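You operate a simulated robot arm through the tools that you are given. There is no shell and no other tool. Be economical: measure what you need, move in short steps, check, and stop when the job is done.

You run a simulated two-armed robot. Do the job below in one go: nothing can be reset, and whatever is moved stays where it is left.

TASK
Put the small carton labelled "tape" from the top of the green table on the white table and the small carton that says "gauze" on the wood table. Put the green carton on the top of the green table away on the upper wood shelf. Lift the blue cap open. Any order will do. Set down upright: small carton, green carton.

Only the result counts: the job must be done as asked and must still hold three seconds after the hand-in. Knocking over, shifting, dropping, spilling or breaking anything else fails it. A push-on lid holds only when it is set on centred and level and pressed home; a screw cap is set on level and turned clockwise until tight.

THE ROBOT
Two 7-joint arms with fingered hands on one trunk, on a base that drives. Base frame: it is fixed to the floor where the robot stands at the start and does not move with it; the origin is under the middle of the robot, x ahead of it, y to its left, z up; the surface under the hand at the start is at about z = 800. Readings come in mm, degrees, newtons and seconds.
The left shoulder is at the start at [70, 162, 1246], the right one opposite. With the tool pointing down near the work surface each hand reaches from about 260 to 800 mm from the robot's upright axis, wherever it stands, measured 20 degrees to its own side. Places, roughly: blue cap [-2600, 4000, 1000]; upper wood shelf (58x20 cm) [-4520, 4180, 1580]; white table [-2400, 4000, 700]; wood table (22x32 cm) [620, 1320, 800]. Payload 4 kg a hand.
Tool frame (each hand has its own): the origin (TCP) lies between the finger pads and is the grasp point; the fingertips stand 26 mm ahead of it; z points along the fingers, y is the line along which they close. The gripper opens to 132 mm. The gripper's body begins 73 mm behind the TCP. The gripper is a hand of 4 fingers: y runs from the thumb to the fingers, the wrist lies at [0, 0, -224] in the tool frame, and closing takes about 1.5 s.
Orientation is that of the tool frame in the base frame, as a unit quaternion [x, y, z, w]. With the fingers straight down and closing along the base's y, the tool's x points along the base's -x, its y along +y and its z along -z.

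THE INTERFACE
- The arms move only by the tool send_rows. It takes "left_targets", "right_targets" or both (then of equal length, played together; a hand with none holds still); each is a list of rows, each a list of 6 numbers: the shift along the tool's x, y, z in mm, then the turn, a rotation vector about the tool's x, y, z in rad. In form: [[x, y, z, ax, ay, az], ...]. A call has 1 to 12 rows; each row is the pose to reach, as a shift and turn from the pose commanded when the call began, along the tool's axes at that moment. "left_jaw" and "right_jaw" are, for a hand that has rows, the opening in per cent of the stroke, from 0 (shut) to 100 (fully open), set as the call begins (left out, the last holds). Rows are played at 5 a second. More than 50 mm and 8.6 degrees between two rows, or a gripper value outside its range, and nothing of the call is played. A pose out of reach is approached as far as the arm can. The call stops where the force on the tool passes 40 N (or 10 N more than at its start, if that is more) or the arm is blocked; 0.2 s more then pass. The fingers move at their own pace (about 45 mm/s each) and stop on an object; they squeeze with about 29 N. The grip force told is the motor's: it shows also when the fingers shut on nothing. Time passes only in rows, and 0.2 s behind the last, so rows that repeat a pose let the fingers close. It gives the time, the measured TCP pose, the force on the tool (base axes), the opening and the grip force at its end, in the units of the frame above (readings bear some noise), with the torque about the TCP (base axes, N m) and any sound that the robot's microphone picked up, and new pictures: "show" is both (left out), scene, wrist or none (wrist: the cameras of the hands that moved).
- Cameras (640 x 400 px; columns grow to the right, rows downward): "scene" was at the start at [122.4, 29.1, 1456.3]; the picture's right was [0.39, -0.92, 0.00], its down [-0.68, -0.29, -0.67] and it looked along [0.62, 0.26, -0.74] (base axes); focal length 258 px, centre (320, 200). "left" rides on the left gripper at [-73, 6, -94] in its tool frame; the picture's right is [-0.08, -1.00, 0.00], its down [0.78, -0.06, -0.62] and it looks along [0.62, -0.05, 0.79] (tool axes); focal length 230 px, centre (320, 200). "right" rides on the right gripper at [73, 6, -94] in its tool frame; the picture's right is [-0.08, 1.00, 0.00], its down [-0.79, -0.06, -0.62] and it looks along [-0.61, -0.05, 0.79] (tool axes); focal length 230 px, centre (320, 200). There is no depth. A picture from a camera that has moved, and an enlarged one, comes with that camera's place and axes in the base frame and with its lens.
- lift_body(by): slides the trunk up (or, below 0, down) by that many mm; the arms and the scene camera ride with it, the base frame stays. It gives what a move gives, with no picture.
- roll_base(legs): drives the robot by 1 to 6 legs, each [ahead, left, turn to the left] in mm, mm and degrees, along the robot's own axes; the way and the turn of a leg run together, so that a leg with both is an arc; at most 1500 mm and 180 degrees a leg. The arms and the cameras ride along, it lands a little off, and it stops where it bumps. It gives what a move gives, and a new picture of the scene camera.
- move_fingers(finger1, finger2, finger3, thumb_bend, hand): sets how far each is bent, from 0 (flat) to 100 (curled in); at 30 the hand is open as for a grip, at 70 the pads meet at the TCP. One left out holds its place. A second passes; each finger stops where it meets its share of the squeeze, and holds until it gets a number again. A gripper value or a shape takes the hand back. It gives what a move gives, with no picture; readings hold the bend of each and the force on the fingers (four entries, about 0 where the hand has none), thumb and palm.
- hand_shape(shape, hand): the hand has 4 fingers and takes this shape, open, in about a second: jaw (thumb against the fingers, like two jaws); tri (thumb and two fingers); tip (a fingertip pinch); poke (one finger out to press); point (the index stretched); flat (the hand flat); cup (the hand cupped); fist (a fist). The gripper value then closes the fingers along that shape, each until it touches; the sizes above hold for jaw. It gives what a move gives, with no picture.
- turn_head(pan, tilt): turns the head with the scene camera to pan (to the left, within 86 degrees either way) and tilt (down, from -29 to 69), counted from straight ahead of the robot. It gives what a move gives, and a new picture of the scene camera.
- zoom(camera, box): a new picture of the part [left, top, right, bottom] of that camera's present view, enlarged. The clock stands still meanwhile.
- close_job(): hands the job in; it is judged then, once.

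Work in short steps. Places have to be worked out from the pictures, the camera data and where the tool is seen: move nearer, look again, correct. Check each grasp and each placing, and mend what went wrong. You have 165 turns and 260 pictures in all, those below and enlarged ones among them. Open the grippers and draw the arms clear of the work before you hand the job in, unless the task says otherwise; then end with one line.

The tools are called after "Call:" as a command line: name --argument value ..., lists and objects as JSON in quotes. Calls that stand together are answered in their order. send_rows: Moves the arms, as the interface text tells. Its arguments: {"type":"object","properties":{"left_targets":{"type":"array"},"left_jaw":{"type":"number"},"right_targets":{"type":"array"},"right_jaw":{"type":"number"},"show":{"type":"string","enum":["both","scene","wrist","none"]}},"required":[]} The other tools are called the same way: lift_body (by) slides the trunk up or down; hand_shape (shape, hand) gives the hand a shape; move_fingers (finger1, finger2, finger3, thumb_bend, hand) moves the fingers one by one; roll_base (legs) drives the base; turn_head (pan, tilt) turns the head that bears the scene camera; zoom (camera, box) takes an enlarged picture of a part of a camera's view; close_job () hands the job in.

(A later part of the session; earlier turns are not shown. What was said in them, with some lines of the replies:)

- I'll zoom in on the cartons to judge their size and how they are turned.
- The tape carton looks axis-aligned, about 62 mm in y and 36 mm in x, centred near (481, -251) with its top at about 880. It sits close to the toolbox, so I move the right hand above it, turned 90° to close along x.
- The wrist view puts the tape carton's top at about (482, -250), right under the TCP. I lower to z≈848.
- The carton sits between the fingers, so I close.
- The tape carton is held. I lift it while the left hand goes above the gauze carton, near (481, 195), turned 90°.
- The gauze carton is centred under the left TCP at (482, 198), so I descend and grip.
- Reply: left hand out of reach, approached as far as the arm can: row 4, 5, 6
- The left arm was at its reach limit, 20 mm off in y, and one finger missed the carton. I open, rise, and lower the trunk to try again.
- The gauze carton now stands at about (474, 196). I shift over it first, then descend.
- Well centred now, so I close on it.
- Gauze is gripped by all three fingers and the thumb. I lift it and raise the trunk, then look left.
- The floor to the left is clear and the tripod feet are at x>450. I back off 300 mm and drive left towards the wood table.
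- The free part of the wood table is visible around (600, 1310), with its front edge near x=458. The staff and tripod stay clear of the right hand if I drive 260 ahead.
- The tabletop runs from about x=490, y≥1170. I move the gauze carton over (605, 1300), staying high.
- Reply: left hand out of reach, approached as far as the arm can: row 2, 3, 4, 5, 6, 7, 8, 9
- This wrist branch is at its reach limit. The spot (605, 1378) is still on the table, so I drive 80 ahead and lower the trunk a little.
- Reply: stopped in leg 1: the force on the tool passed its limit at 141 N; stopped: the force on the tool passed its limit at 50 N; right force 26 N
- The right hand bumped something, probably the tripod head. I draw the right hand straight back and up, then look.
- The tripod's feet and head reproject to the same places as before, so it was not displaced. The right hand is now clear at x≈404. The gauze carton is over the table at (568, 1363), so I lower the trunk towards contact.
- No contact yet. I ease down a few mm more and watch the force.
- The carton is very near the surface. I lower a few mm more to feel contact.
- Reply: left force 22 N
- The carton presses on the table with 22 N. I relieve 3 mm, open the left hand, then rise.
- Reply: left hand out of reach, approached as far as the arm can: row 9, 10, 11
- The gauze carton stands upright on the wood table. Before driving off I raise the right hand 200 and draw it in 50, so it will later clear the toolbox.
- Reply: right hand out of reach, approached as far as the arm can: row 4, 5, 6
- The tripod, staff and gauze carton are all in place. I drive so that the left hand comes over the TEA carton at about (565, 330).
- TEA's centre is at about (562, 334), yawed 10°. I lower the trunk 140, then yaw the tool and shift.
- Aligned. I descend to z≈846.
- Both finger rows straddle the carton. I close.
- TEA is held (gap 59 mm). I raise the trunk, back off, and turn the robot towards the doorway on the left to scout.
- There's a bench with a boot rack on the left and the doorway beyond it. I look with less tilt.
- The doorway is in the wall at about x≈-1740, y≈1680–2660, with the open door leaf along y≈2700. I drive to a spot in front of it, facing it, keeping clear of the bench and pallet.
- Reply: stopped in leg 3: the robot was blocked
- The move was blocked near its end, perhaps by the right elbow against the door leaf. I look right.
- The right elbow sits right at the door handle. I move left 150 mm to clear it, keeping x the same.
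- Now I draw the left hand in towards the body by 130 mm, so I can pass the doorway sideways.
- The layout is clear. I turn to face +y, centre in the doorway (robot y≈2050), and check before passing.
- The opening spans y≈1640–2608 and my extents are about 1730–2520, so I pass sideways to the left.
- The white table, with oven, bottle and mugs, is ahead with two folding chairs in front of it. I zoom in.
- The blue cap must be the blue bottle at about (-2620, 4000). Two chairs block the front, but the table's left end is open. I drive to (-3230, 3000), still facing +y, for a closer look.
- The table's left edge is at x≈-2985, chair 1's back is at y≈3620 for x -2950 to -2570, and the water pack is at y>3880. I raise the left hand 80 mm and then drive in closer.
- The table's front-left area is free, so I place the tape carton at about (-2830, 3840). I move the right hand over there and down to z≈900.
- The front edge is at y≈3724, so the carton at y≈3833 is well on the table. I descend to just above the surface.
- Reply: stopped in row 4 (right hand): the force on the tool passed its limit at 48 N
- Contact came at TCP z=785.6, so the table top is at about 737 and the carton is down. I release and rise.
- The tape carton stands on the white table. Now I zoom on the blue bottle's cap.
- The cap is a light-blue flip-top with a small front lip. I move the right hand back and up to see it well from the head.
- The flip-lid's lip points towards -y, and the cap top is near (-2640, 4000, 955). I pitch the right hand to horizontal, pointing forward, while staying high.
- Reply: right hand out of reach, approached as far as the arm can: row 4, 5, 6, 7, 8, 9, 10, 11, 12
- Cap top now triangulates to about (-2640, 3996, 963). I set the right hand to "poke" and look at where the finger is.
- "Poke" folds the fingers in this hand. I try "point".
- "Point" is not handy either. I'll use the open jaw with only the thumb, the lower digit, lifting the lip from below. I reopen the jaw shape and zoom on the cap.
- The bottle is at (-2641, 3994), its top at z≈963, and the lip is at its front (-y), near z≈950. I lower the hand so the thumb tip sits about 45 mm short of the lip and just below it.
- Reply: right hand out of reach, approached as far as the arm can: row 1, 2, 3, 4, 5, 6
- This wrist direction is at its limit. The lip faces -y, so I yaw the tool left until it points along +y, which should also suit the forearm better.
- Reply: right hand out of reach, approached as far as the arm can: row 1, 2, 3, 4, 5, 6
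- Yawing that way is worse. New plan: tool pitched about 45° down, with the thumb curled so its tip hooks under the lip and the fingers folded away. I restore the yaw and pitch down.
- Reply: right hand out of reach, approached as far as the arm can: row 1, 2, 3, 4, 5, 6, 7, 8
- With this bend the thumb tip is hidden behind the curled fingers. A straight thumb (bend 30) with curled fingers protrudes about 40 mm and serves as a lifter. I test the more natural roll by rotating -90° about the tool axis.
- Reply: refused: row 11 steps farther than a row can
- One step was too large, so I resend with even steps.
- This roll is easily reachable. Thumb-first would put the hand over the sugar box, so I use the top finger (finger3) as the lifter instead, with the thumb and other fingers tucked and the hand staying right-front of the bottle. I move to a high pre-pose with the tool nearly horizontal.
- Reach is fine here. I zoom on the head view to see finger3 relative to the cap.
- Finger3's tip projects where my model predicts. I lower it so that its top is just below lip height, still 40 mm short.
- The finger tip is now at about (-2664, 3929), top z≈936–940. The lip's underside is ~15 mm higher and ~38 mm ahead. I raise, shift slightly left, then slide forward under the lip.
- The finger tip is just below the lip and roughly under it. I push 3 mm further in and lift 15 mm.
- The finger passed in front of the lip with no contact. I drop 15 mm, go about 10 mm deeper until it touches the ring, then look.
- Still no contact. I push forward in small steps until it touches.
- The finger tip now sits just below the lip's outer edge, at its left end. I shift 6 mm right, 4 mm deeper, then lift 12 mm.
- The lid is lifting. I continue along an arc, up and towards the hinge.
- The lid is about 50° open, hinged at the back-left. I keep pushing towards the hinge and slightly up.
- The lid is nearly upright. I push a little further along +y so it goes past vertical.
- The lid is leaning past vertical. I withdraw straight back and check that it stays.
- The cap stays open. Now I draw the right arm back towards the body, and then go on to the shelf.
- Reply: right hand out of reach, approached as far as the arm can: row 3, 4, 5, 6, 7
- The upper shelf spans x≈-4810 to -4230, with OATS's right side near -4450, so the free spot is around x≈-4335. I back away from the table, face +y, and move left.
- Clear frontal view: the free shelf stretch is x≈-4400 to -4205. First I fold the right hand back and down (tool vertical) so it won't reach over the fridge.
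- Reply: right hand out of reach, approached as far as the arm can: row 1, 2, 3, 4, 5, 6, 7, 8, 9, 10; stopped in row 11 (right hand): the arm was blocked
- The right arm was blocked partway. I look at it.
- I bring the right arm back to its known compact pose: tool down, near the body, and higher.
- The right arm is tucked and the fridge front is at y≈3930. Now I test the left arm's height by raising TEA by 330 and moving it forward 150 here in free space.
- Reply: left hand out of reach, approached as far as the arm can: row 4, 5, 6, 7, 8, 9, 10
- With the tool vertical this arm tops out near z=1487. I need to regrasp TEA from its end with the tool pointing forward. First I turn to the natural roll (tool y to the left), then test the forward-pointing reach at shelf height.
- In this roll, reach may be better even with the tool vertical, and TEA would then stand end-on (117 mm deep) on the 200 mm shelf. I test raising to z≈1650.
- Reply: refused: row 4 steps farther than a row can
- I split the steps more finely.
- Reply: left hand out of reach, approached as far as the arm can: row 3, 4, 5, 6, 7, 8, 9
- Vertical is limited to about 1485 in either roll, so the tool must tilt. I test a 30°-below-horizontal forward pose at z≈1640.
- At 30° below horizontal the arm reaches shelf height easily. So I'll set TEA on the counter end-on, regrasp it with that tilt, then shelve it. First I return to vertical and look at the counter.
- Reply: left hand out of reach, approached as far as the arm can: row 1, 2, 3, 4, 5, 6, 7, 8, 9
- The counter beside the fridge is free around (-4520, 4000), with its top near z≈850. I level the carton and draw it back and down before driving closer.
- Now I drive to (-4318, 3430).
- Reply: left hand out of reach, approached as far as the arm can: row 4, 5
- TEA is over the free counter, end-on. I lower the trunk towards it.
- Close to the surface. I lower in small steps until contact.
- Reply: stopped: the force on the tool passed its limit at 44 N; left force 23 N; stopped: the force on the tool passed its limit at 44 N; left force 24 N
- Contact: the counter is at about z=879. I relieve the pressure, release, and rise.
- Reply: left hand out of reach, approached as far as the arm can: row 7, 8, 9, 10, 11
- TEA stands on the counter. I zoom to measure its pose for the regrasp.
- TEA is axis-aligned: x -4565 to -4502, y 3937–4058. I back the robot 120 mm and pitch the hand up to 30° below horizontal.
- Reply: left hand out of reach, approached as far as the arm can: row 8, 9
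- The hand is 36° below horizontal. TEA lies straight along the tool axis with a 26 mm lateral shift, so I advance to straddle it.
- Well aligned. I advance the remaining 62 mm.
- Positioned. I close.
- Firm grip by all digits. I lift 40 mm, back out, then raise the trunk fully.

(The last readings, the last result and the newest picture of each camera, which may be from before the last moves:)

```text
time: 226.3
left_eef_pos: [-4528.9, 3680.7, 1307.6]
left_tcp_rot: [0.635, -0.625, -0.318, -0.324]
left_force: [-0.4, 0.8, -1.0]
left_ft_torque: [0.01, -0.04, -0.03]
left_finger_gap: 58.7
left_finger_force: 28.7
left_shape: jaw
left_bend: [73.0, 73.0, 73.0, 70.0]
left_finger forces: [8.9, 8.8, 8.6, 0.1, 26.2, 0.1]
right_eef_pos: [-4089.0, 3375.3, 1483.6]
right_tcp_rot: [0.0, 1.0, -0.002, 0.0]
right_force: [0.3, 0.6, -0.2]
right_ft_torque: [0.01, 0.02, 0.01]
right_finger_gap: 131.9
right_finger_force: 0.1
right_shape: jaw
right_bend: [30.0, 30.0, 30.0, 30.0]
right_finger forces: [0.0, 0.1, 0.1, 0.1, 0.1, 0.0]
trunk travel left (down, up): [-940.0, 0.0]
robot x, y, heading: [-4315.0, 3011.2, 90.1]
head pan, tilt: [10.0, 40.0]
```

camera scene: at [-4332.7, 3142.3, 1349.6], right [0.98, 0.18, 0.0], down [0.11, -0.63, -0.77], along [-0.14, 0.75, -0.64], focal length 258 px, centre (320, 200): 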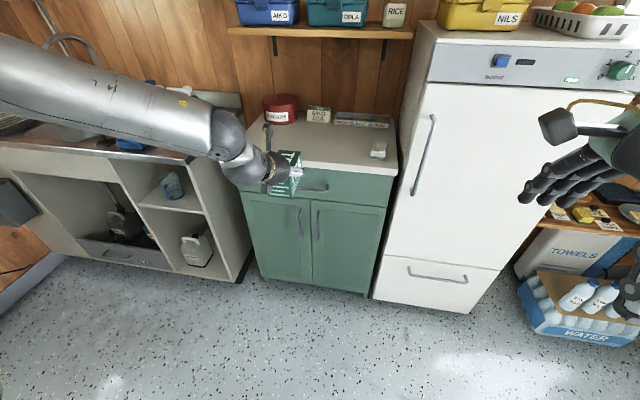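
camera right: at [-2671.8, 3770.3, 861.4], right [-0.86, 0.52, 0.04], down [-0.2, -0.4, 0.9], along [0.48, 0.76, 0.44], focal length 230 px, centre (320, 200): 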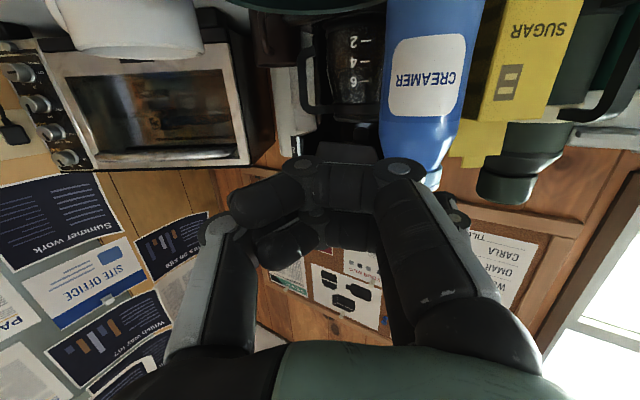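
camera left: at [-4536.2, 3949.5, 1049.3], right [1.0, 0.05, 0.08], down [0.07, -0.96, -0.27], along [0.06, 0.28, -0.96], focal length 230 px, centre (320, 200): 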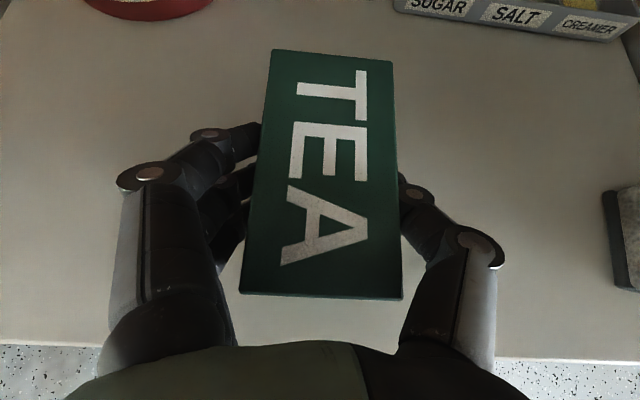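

Now I raise the left hand to z≈1672 with the same tilt.

Call:
send_rows --left_targets '[[-28, 0, -31, 0, 0, 0], [-55, -1, -62, 0, 0, 0], [-83, -1, -93, 0, 0, 0], [-110, -2, -124, 0, 0, 0], [-138, -2, -155, 0, 0, 0], [-165, -3, -186, 0, 0, 0], [-193, -3, -217, 0, 0, 0], [-220, -4, -248, 0, 0, 0], [-248, -4, -279, 0, 0, 0], [-248, -4, -279, 0, 0, 0]]' --show "none"

Call:
turn_head --pan 10 --tilt 5

```text
time: 228.5
left_eef_pos: [-4527.8, 3600.5, 1673.0]
left_tcp_rot: [0.634, -0.626, -0.317, -0.325]
left_force: [0.3, -0.1, -1.2]
left_ft_torque: [-0.01, 0.02, 0.02]
left_finger_gap: 58.8
left_finger_force: 28.7
left_shape: jaw
left_bend: [73.0, 73.0, 73.0, 70.0]
left_finger forces: [8.9, 8.8, 8.7, 0.1, 26.3, 0.0]
right_eef_pos: [-4090.2, 3374.4, 1483.1]
right_tcp_rot: [-0.001, 1.0, -0.002, -0.001]
right_force: [-0.5, -0.5, 0.7]
right_ft_torque: [0.03, 0.0, 0.02]
right_finger_gap: 131.9
right_finger_force: 0.1
right_shape: jaw
right_bend: [30.0, 30.0, 30.0, 30.0]
right_finger forces: [0.0, 0.0, 0.1, 0.0, 0.0, 0.0]
trunk travel left (down, up): [-940.0, 0.0]
robot x, y, heading: [-4317.7, 3010.0, 90.0]
head pan, tilt: [10.0, 40.0]
```

```text
time: 229.6
left_eef_pos: [-4528.2, 3599.8, 1672.6]
left_tcp_rot: [0.634, -0.626, -0.318, -0.325]
left_force: [0.1, -0.6, -1.0]
left_ft_torque: [-0.02, 0.0, -0.02]
left_finger_gap: 59.0
left_finger_force: 28.8
left_shape: jaw
left_bend: [73.0, 73.0, 73.0, 70.0]
left_finger forces: [8.9, 8.8, 8.8, 0.1, 26.3, 0.0]
right_eef_pos: [-4089.3, 3374.8, 1482.9]
right_tcp_rot: [-0.001, 1.0, -0.002, 0.001]
right_force: [0.5, 0.3, 0.0]
right_ft_torque: [0.0, -0.03, 0.0]
right_finger_gap: 132.0
right_finger_force: 0.1
right_shape: jaw
right_bend: [30.0, 30.0, 30.0, 30.0]
right_finger forces: [0.1, 0.1, 0.0, 0.0, 0.0, 0.1]
trunk travel left (down, up): [-940.0, 0.0]
robot x, y, heading: [-4315.2, 3006.1, 90.0]
head pan, tilt: [10.0, 5.0]
camera scene: at [-4333.8, 3148.5, 1738.0], right [0.98, 0.18, 0.0], down [0.02, -0.09, -1.0], along [-0.18, 0.98, -0.09], focal length 258 px, centre (320, 200)
```

scene: 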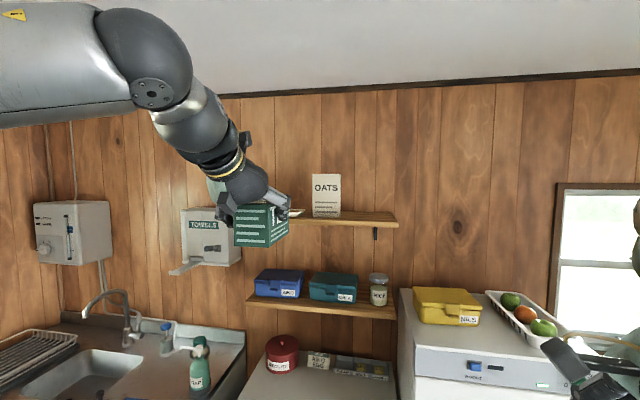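

TEA is level. The shelf's right end is at x≈-4227, its front at y≈4075, and OATS's right side at about -4440. Target centre is (-4315, 4168). I drive right and most of the way forward, then check.

Call:
roll_base --legs '[[0, -213, 0], [350, 0, 0]]'

Call:
zoom --camera "left" --box '[0, 0, 640, 400]'

```text
time: 233.1
left_eef_pos: [-4317.2, 3950.0, 1674.4]
left_tcp_rot: [0.634, -0.625, -0.319, -0.325]
left_force: [0.1, -0.4, -1.5]
left_ft_torque: [-0.01, 0.0, 0.01]
left_finger_gap: 59.2
left_finger_force: 28.6
left_shape: jaw
left_bend: [73.0, 73.0, 73.0, 70.0]
left_finger forces: [8.9, 8.9, 8.7, 0.1, 26.3, 0.0]
right_eef_pos: [-3877.2, 3724.3, 1485.1]
right_tcp_rot: [-0.002, 1.0, 0.0, 0.0]
right_force: [0.4, -0.5, 0.7]
right_ft_torque: [0.01, -0.01, 0.0]
right_finger_gap: 131.9
right_finger_force: 0.0
right_shape: jaw
right_bend: [30.0, 30.0, 30.0, 30.0]
right_finger forces: [0.0, 0.0, 0.1, 0.0, 0.0, 0.0]
trunk travel left (down, up): [-940.0, 0.0]
robot x, y, heading: [-4101.6, 3360.7, 90.2]
head pan, tilt: [10.0, 5.0]
camera scene: at [-4121.8, 3497.8, 1738.4], right [0.98, 0.18, 0.0], down [0.02, -0.08, -1.0], along [-0.18, 0.98, -0.08], focal length 258 px, centre (320, 200)
```

scene: 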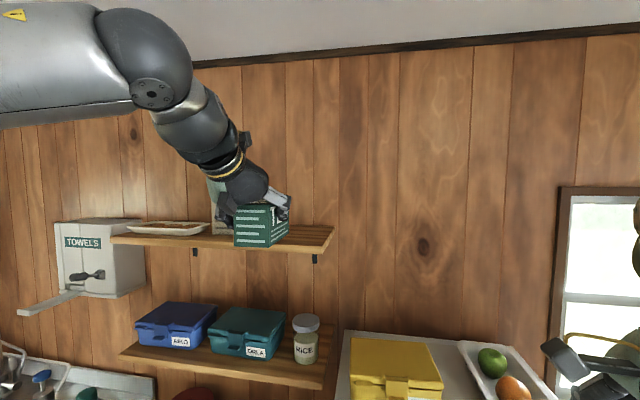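

```text
1.00 times, centred on (320, 200) of left (not enlarged: the box is as wide or as high as the picture)
camera zoom: at [-4322.1, 3917.4, 1788.4], right [1.0, 0.05, 0.08], down [0.07, -0.96, -0.28], along [0.06, 0.28, -0.96], focal length 230 px, centre (320, 200)
```

zoom: 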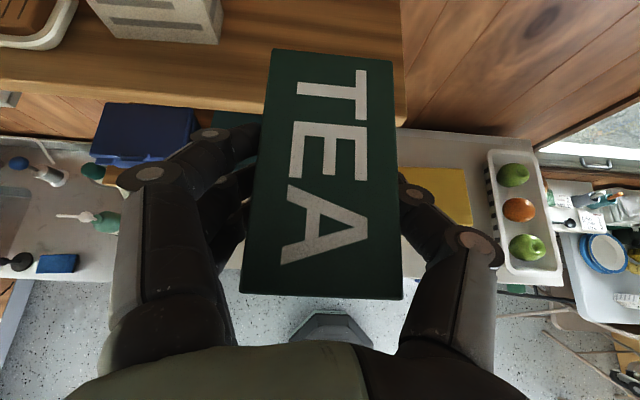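

Everything matches: shelf front at y≈4072, end at x≈-4221, OATS at -4434, and TEA spans -4347 to -4287 with ~37 mm clearance below. I advance 205 mm.

Call:
roll_base --legs '[[203, 0, 0]]'

Call:
zoom --camera "left" --box '[0, 0, 640, 400]'

```text
time: 234.7
left_eef_pos: [-4317.5, 4151.1, 1675.5]
left_tcp_rot: [0.633, -0.625, -0.319, -0.327]
left_force: [-0.3, 0.5, -1.2]
left_ft_torque: [0.02, 0.0, 0.01]
left_finger_gap: 58.8
left_finger_force: 29.2
left_shape: jaw
left_bend: [73.0, 73.0, 73.0, 70.0]
left_finger forces: [8.9, 8.8, 8.7, 0.0, 26.3, 0.0]
right_eef_pos: [-3878.6, 3926.2, 1486.1]
right_tcp_rot: [-0.003, 1.0, 0.0, 0.0]
right_force: [0.3, -0.1, 0.6]
right_ft_torque: [0.03, 0.03, 0.0]
right_finger_gap: 131.8
right_finger_force: 0.1
right_shape: jaw
right_bend: [30.0, 30.0, 30.0, 30.0]
right_finger forces: [0.1, 0.0, 0.0, 0.0, 0.0, 0.0]
trunk travel left (down, up): [-940.0, 0.0]
robot x, y, heading: [-4106.0, 3561.4, 90.0]
head pan, tilt: [10.0, 5.0]
camera scene: at [-4123.1, 3699.3, 1738.6], right [0.98, 0.18, 0.0], down [0.02, -0.08, -1.0], along [-0.18, 0.98, -0.08], focal length 258 px, centre (320, 200)
```

scene: 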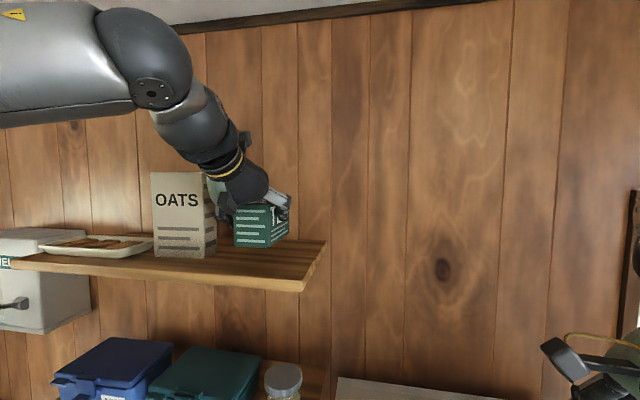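

```text
1.00 times, centred on (320, 200) of left (not enlarged: the box is as wide or as high as the picture)
camera zoom: at [-4323.6, 4118.5, 1789.4], right [1.0, 0.05, 0.08], down [0.07, -0.96, -0.28], along [0.06, 0.28, -0.96], focal length 230 px, centre (320, 200)
```

zoom: 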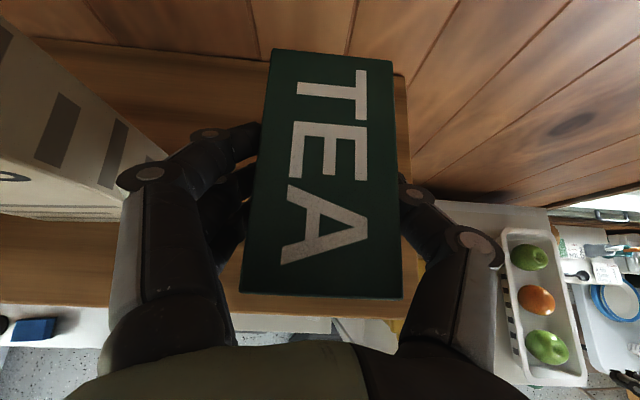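

TEA is above the shelf. I shift 15 mm right for finger clearance to OATS, then lower by trunk.

Call:
send_rows --left_targets '[[0, -8, 0, 0, 0, 0], [0, -15, 0, 0, 0, 0], [0, -15, 0, 0, 0, 0]]' --show "none"

Call:
lift_body --by -30

Call:
zoom --camera "scene" --box '[140, 140, 340, 300]'

```text
time: 235.5
left_eef_pos: [-4302.6, 4156.4, 1674.7]
left_tcp_rot: [0.634, -0.626, -0.317, -0.325]
left_force: [-0.9, 0.0, -1.1]
left_ft_torque: [-0.04, 0.02, 0.03]
left_finger_gap: 58.8
left_finger_force: 29.2
left_shape: jaw
left_bend: [73.0, 73.0, 73.0, 70.0]
left_finger forces: [8.9, 8.8, 8.7, 0.1, 26.2, 0.1]
right_eef_pos: [-3878.6, 3930.4, 1484.6]
right_tcp_rot: [-0.003, 1.0, -0.001, -0.001]
right_force: [-1.4, -0.5, 0.3]
right_ft_torque: [-0.01, -0.01, -0.01]
right_finger_gap: 132.2
right_finger_force: 0.1
right_shape: jaw
right_bend: [30.0, 30.0, 30.0, 30.0]
right_finger forces: [0.0, 0.0, 0.0, 0.0, 0.1, 0.0]
trunk travel left (down, up): [-940.0, 0.0]
robot x, y, heading: [-4107.8, 3567.5, 90.4]
head pan, tilt: [10.0, 5.0]
```

```text
time: 236.2
left_eef_pos: [-4302.3, 4157.5, 1643.7]
left_tcp_rot: [0.634, -0.625, -0.319, -0.326]
left_force: [-0.1, -0.9, -0.8]
left_ft_torque: [-0.05, -0.03, -0.02]
left_finger_gap: 58.5
left_finger_force: 28.8
left_shape: jaw
left_bend: [73.0, 73.0, 73.0, 70.0]
left_finger forces: [9.0, 8.8, 8.6, 0.1, 26.4, 0.1]
right_eef_pos: [-3878.3, 3931.6, 1454.6]
right_tcp_rot: [-0.002, 1.0, -0.002, 0.0]
right_force: [-0.5, 0.6, 0.4]
right_ft_torque: [-0.01, 0.01, 0.02]
right_finger_gap: 131.8
right_finger_force: 0.0
right_shape: jaw
right_bend: [30.0, 30.0, 30.0, 30.0]
right_finger forces: [0.0, 0.1, 0.1, 0.0, 0.1, 0.0]
trunk travel left (down, up): [-910.0, 30.0]
robot x, y, heading: [-4104.2, 3564.5, 90.3]
head pan, tilt: [10.0, 5.0]
```

```text
2.50 times, centred on (240, 220) of scene
camera zoom: at [-4123.1, 3706.2, 1708.0], right [0.98, 0.18, 0.0], down [0.02, -0.09, -1.0], along [-0.18, 0.98, -0.09], focal length 644 px, centre (520, 150)
```

zoom: 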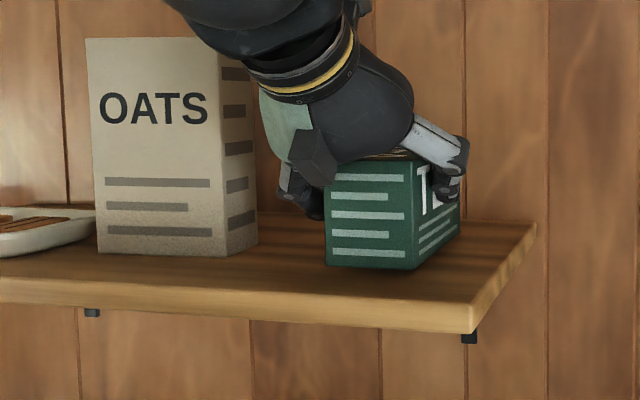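

TEA is almost on the shelf. I lower a few mm at a time.

Call:
lift_body --by -6

Call:
lift_body --by -4

```text
time: 236.8
left_eef_pos: [-4301.7, 4158.4, 1637.8]
left_tcp_rot: [0.634, -0.625, -0.318, -0.325]
left_force: [-0.2, 0.1, -1.1]
left_ft_torque: [-0.05, -0.01, 0.0]
left_finger_gap: 58.8
left_finger_force: 29.4
left_shape: jaw
left_bend: [73.0, 73.0, 73.0, 70.0]
left_finger forces: [8.9, 8.8, 8.7, 0.0, 26.2, 0.1]
right_eef_pos: [-3879.3, 3931.0, 1446.9]
right_tcp_rot: [-0.003, 1.0, -0.001, 0.001]
right_force: [0.3, -0.2, -0.3]
right_ft_torque: [0.02, -0.04, -0.02]
right_finger_gap: 131.8
right_finger_force: 0.0
right_shape: jaw
right_bend: [30.0, 30.0, 30.0, 30.0]
right_finger forces: [0.0, 0.0, 0.0, 0.1, 0.0, 0.1]
trunk travel left (down, up): [-904.0, 36.0]
robot x, y, heading: [-4107.0, 3566.1, 90.2]
head pan, tilt: [10.0, 5.0]
```

```text
time: 237.3
left_eef_pos: [-4302.1, 4158.1, 1635.8]
left_tcp_rot: [0.634, -0.624, -0.319, -0.326]
left_force: [-0.8, 0.6, 5.1]
left_ft_torque: [0.09, 0.09, 0.02]
left_finger_gap: 58.6
left_finger_force: 28.3
left_shape: jaw
left_bend: [73.0, 73.0, 73.0, 70.0]
left_finger forces: [8.9, 9.1, 9.1, 0.1, 26.6, 0.0]
right_eef_pos: [-3878.2, 3930.8, 1444.9]
right_tcp_rot: [-0.003, 1.0, -0.001, 0.001]
right_force: [-0.2, 0.0, 0.7]
right_ft_torque: [0.03, -0.01, 0.03]
right_finger_gap: 131.7
right_finger_force: 0.0
right_shape: jaw
right_bend: [30.0, 30.0, 30.0, 30.0]
right_finger forces: [0.0, 0.0, 0.0, 0.1, 0.1, 0.1]
trunk travel left (down, up): [-900.0, 40.0]
robot x, y, heading: [-4102.6, 3564.5, 90.0]
head pan, tilt: [10.0, 5.0]
```

Light contact (5 N). I release with a limited opening and retreat straight back along the tool axis.

Call:
send_rows --left_targets '[[0, 0, 0, 0, 0, 0], [0, 0, 0, 0, 0, 0], [0, 0, 0, 0, 0, 0], [0, 0, 0, 0, 0, 0], [0, 0, 0, 0, 0, 0], [0, 0, -25, 0, 0, 0], [0, 0, -60, 0, 0, 0], [0, 0, -100, 0, 0, 0], [0, 0, -140, 0, 0, 0], [0, 0, -140, 0, 0, 0]]' --left_jaw 68 --show "both"

```text
time: 239.5
left_eef_pos: [-4304.4, 4042.9, 1712.4]
left_tcp_rot: [0.633, -0.625, -0.319, -0.327]
left_force: [-0.4, -0.4, 0.6]
left_ft_torque: [0.04, 0.01, -0.02]
left_finger_gap: 89.1
left_finger_force: 0.0
left_shape: jaw
left_bend: [69.0, 69.0, 69.0, 65.0]
left_finger forces: [0.1, 0.1, 0.0, 0.0, 0.0, 0.1]
left hand out of reach, approached as far as the arm can: row 9, 10
right_eef_pos: [-3877.8, 3930.3, 1443.6]
right_tcp_rot: [-0.002, 1.0, -0.001, 0.0]
right_force: [0.7, 0.6, -0.1]
right_ft_torque: [0.0, -0.04, 0.0]
right_finger_gap: 132.1
right_finger_force: 0.0
right_shape: jaw
right_bend: [30.0, 30.0, 30.0, 30.0]
right_finger forces: [0.0, 0.0, 0.0, 0.0, 0.1, 0.0]
trunk travel left (down, up): [-900.0, 40.0]
robot x, y, heading: [-4107.1, 3564.2, 89.8]
head pan, tilt: [10.0, 5.0]
camera scene: at [-4123.1, 3705.0, 1698.1], right [0.98, 0.18, 0.0], down [0.02, -0.09, -1.0], along [-0.18, 0.98, -0.09], focal length 258 px, centre (320, 200)
camera left: at [-4311.0, 4010.0, 1826.7], right [1.0, 0.05, 0.08], down [0.07, -0.96, -0.28], along [0.06, 0.28, -0.96], focal length 230 px, centre (320, 200)
```

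scene: 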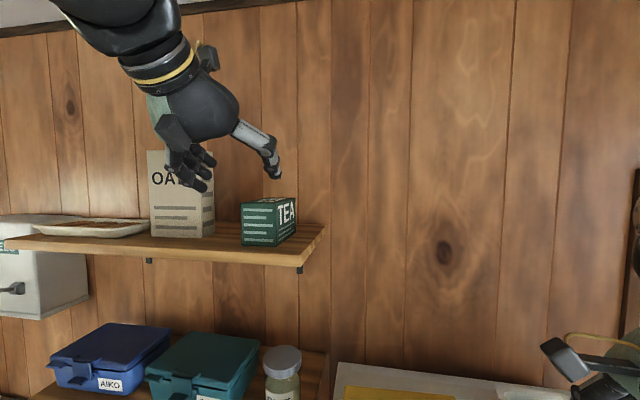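
left: 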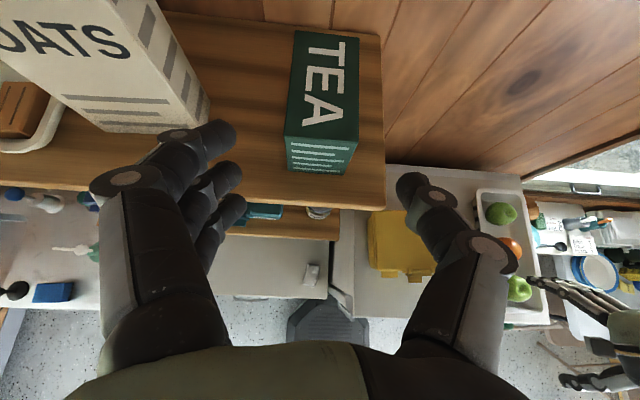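

TEA stands upright on the shelf. I back away and take final looks at the shelf and the white table.

Call:
roll_base --legs '[[-500, 0, 0]]'

Call:
turn_head --pan -55 --tilt 28

Call:
zoom --camera "scene" --box '[200, 60, 440, 210]'

```text
time: 242.5
left_eef_pos: [-4304.2, 3548.0, 1711.1]
left_tcp_rot: [0.633, -0.626, -0.317, -0.326]
left_force: [-0.2, -1.0, -0.9]
left_ft_torque: [-0.03, 0.03, -0.05]
left_finger_gap: 89.6
left_finger_force: 0.1
left_shape: jaw
left_bend: [69.0, 69.0, 69.0, 65.0]
left_finger forces: [0.0, 0.0, 0.1, 0.0, 0.0, 0.1]
right_eef_pos: [-3877.4, 3434.6, 1443.5]
right_tcp_rot: [-0.003, 1.0, -0.003, 0.0]
right_force: [-0.2, 1.3, 0.4]
right_ft_torque: [-0.01, -0.03, -0.01]
right_finger_gap: 131.9
right_finger_force: 0.0
right_shape: jaw
right_bend: [30.0, 30.0, 30.0, 30.0]
right_finger forces: [0.0, 0.1, 0.1, 0.0, 0.0, 0.0]
trunk travel left (down, up): [-900.0, 40.0]
robot x, y, heading: [-4102.1, 3069.5, 90.0]
head pan, tilt: [10.0, 5.0]
camera scene: at [-4121.3, 3210.0, 1697.8], right [0.98, 0.18, 0.0], down [0.02, -0.09, -1.0], along [-0.18, 0.98, -0.09], focal length 258 px, centre (320, 200)
```

scene: 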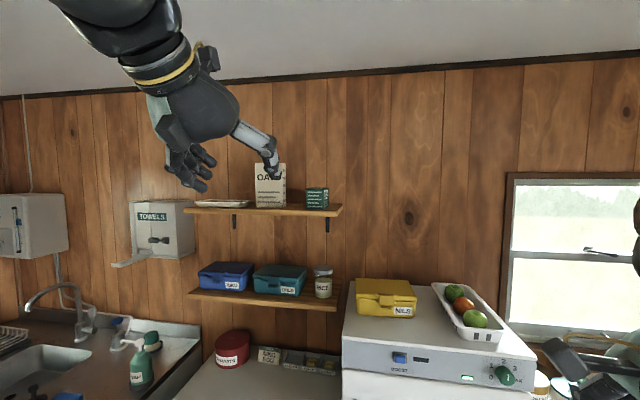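

```text
time: 243.8
left_eef_pos: [-4303.0, 3544.9, 1712.7]
left_tcp_rot: [0.633, -0.625, -0.318, -0.327]
left_force: [0.1, -0.2, 0.6]
left_ft_torque: [-0.02, 0.0, 0.01]
left_finger_gap: 89.6
left_finger_force: 0.1
left_shape: jaw
left_bend: [69.0, 69.0, 69.0, 65.0]
left_finger forces: [0.0, 0.0, 0.0, 0.0, 0.1, 0.0]
right_eef_pos: [-3876.0, 3433.0, 1445.3]
right_tcp_rot: [-0.002, 1.0, -0.002, 0.0]
right_force: [-0.8, -0.4, -0.8]
right_ft_torque: [0.0, 0.01, -0.01]
right_finger_gap: 131.8
right_finger_force: 0.0
right_shape: jaw
right_bend: [30.0, 30.0, 30.0, 30.0]
right_finger forces: [0.0, 0.0, 0.1, 0.0, 0.0, 0.1]
trunk travel left (down, up): [-900.0, 40.0]
robot x, y, heading: [-4104.3, 3065.0, 90.3]
head pan, tilt: [-55.0, 28.0]
camera scene: at [-4030.5, 3169.8, 1660.8], right [0.58, -0.82, 0.0], down [-0.38, -0.27, -0.88], along [0.72, 0.51, -0.47], focal length 258 px, centre (320, 200)
```

scene: 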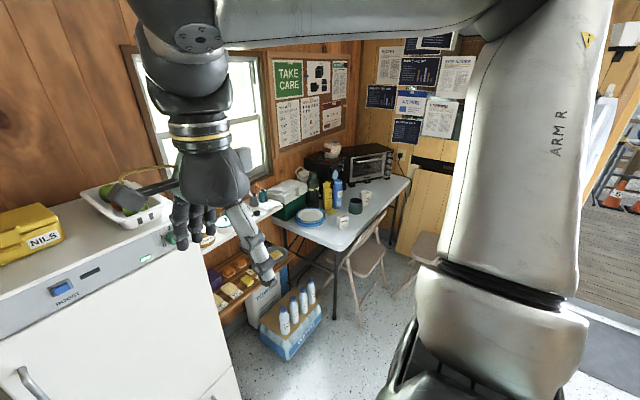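

```text
2.67 times, centred on (320, 135) of scene
camera zoom: at [-4030.5, 3169.8, 1660.8], right [0.58, -0.82, 0.0], down [-0.38, -0.27, -0.88], along [0.72, 0.51, -0.47], focal length 687 px, centre (320, 373)
```

zoom: 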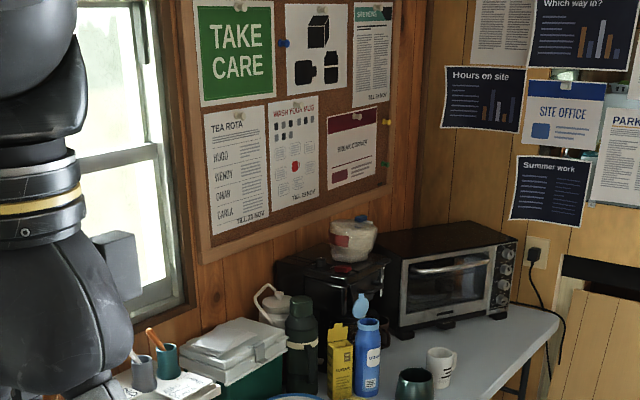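

The cap stays open, the tape carton is on the white table, TEA is on the shelf, and both hands are empty and clear. I hand in.

Call:
close_job

```text
The job is handed in.
```

I handed in the job with all four parts done. The gauze carton is upright on the wood table, the tape carton is upright on the white table, the green TEA carton is upright on the upper wood shelf, and the blue bottle cap is lifted open. The right hand bumped the survey tripod once at up to about 141 N; its feet and head appeared in the same places afterwards.
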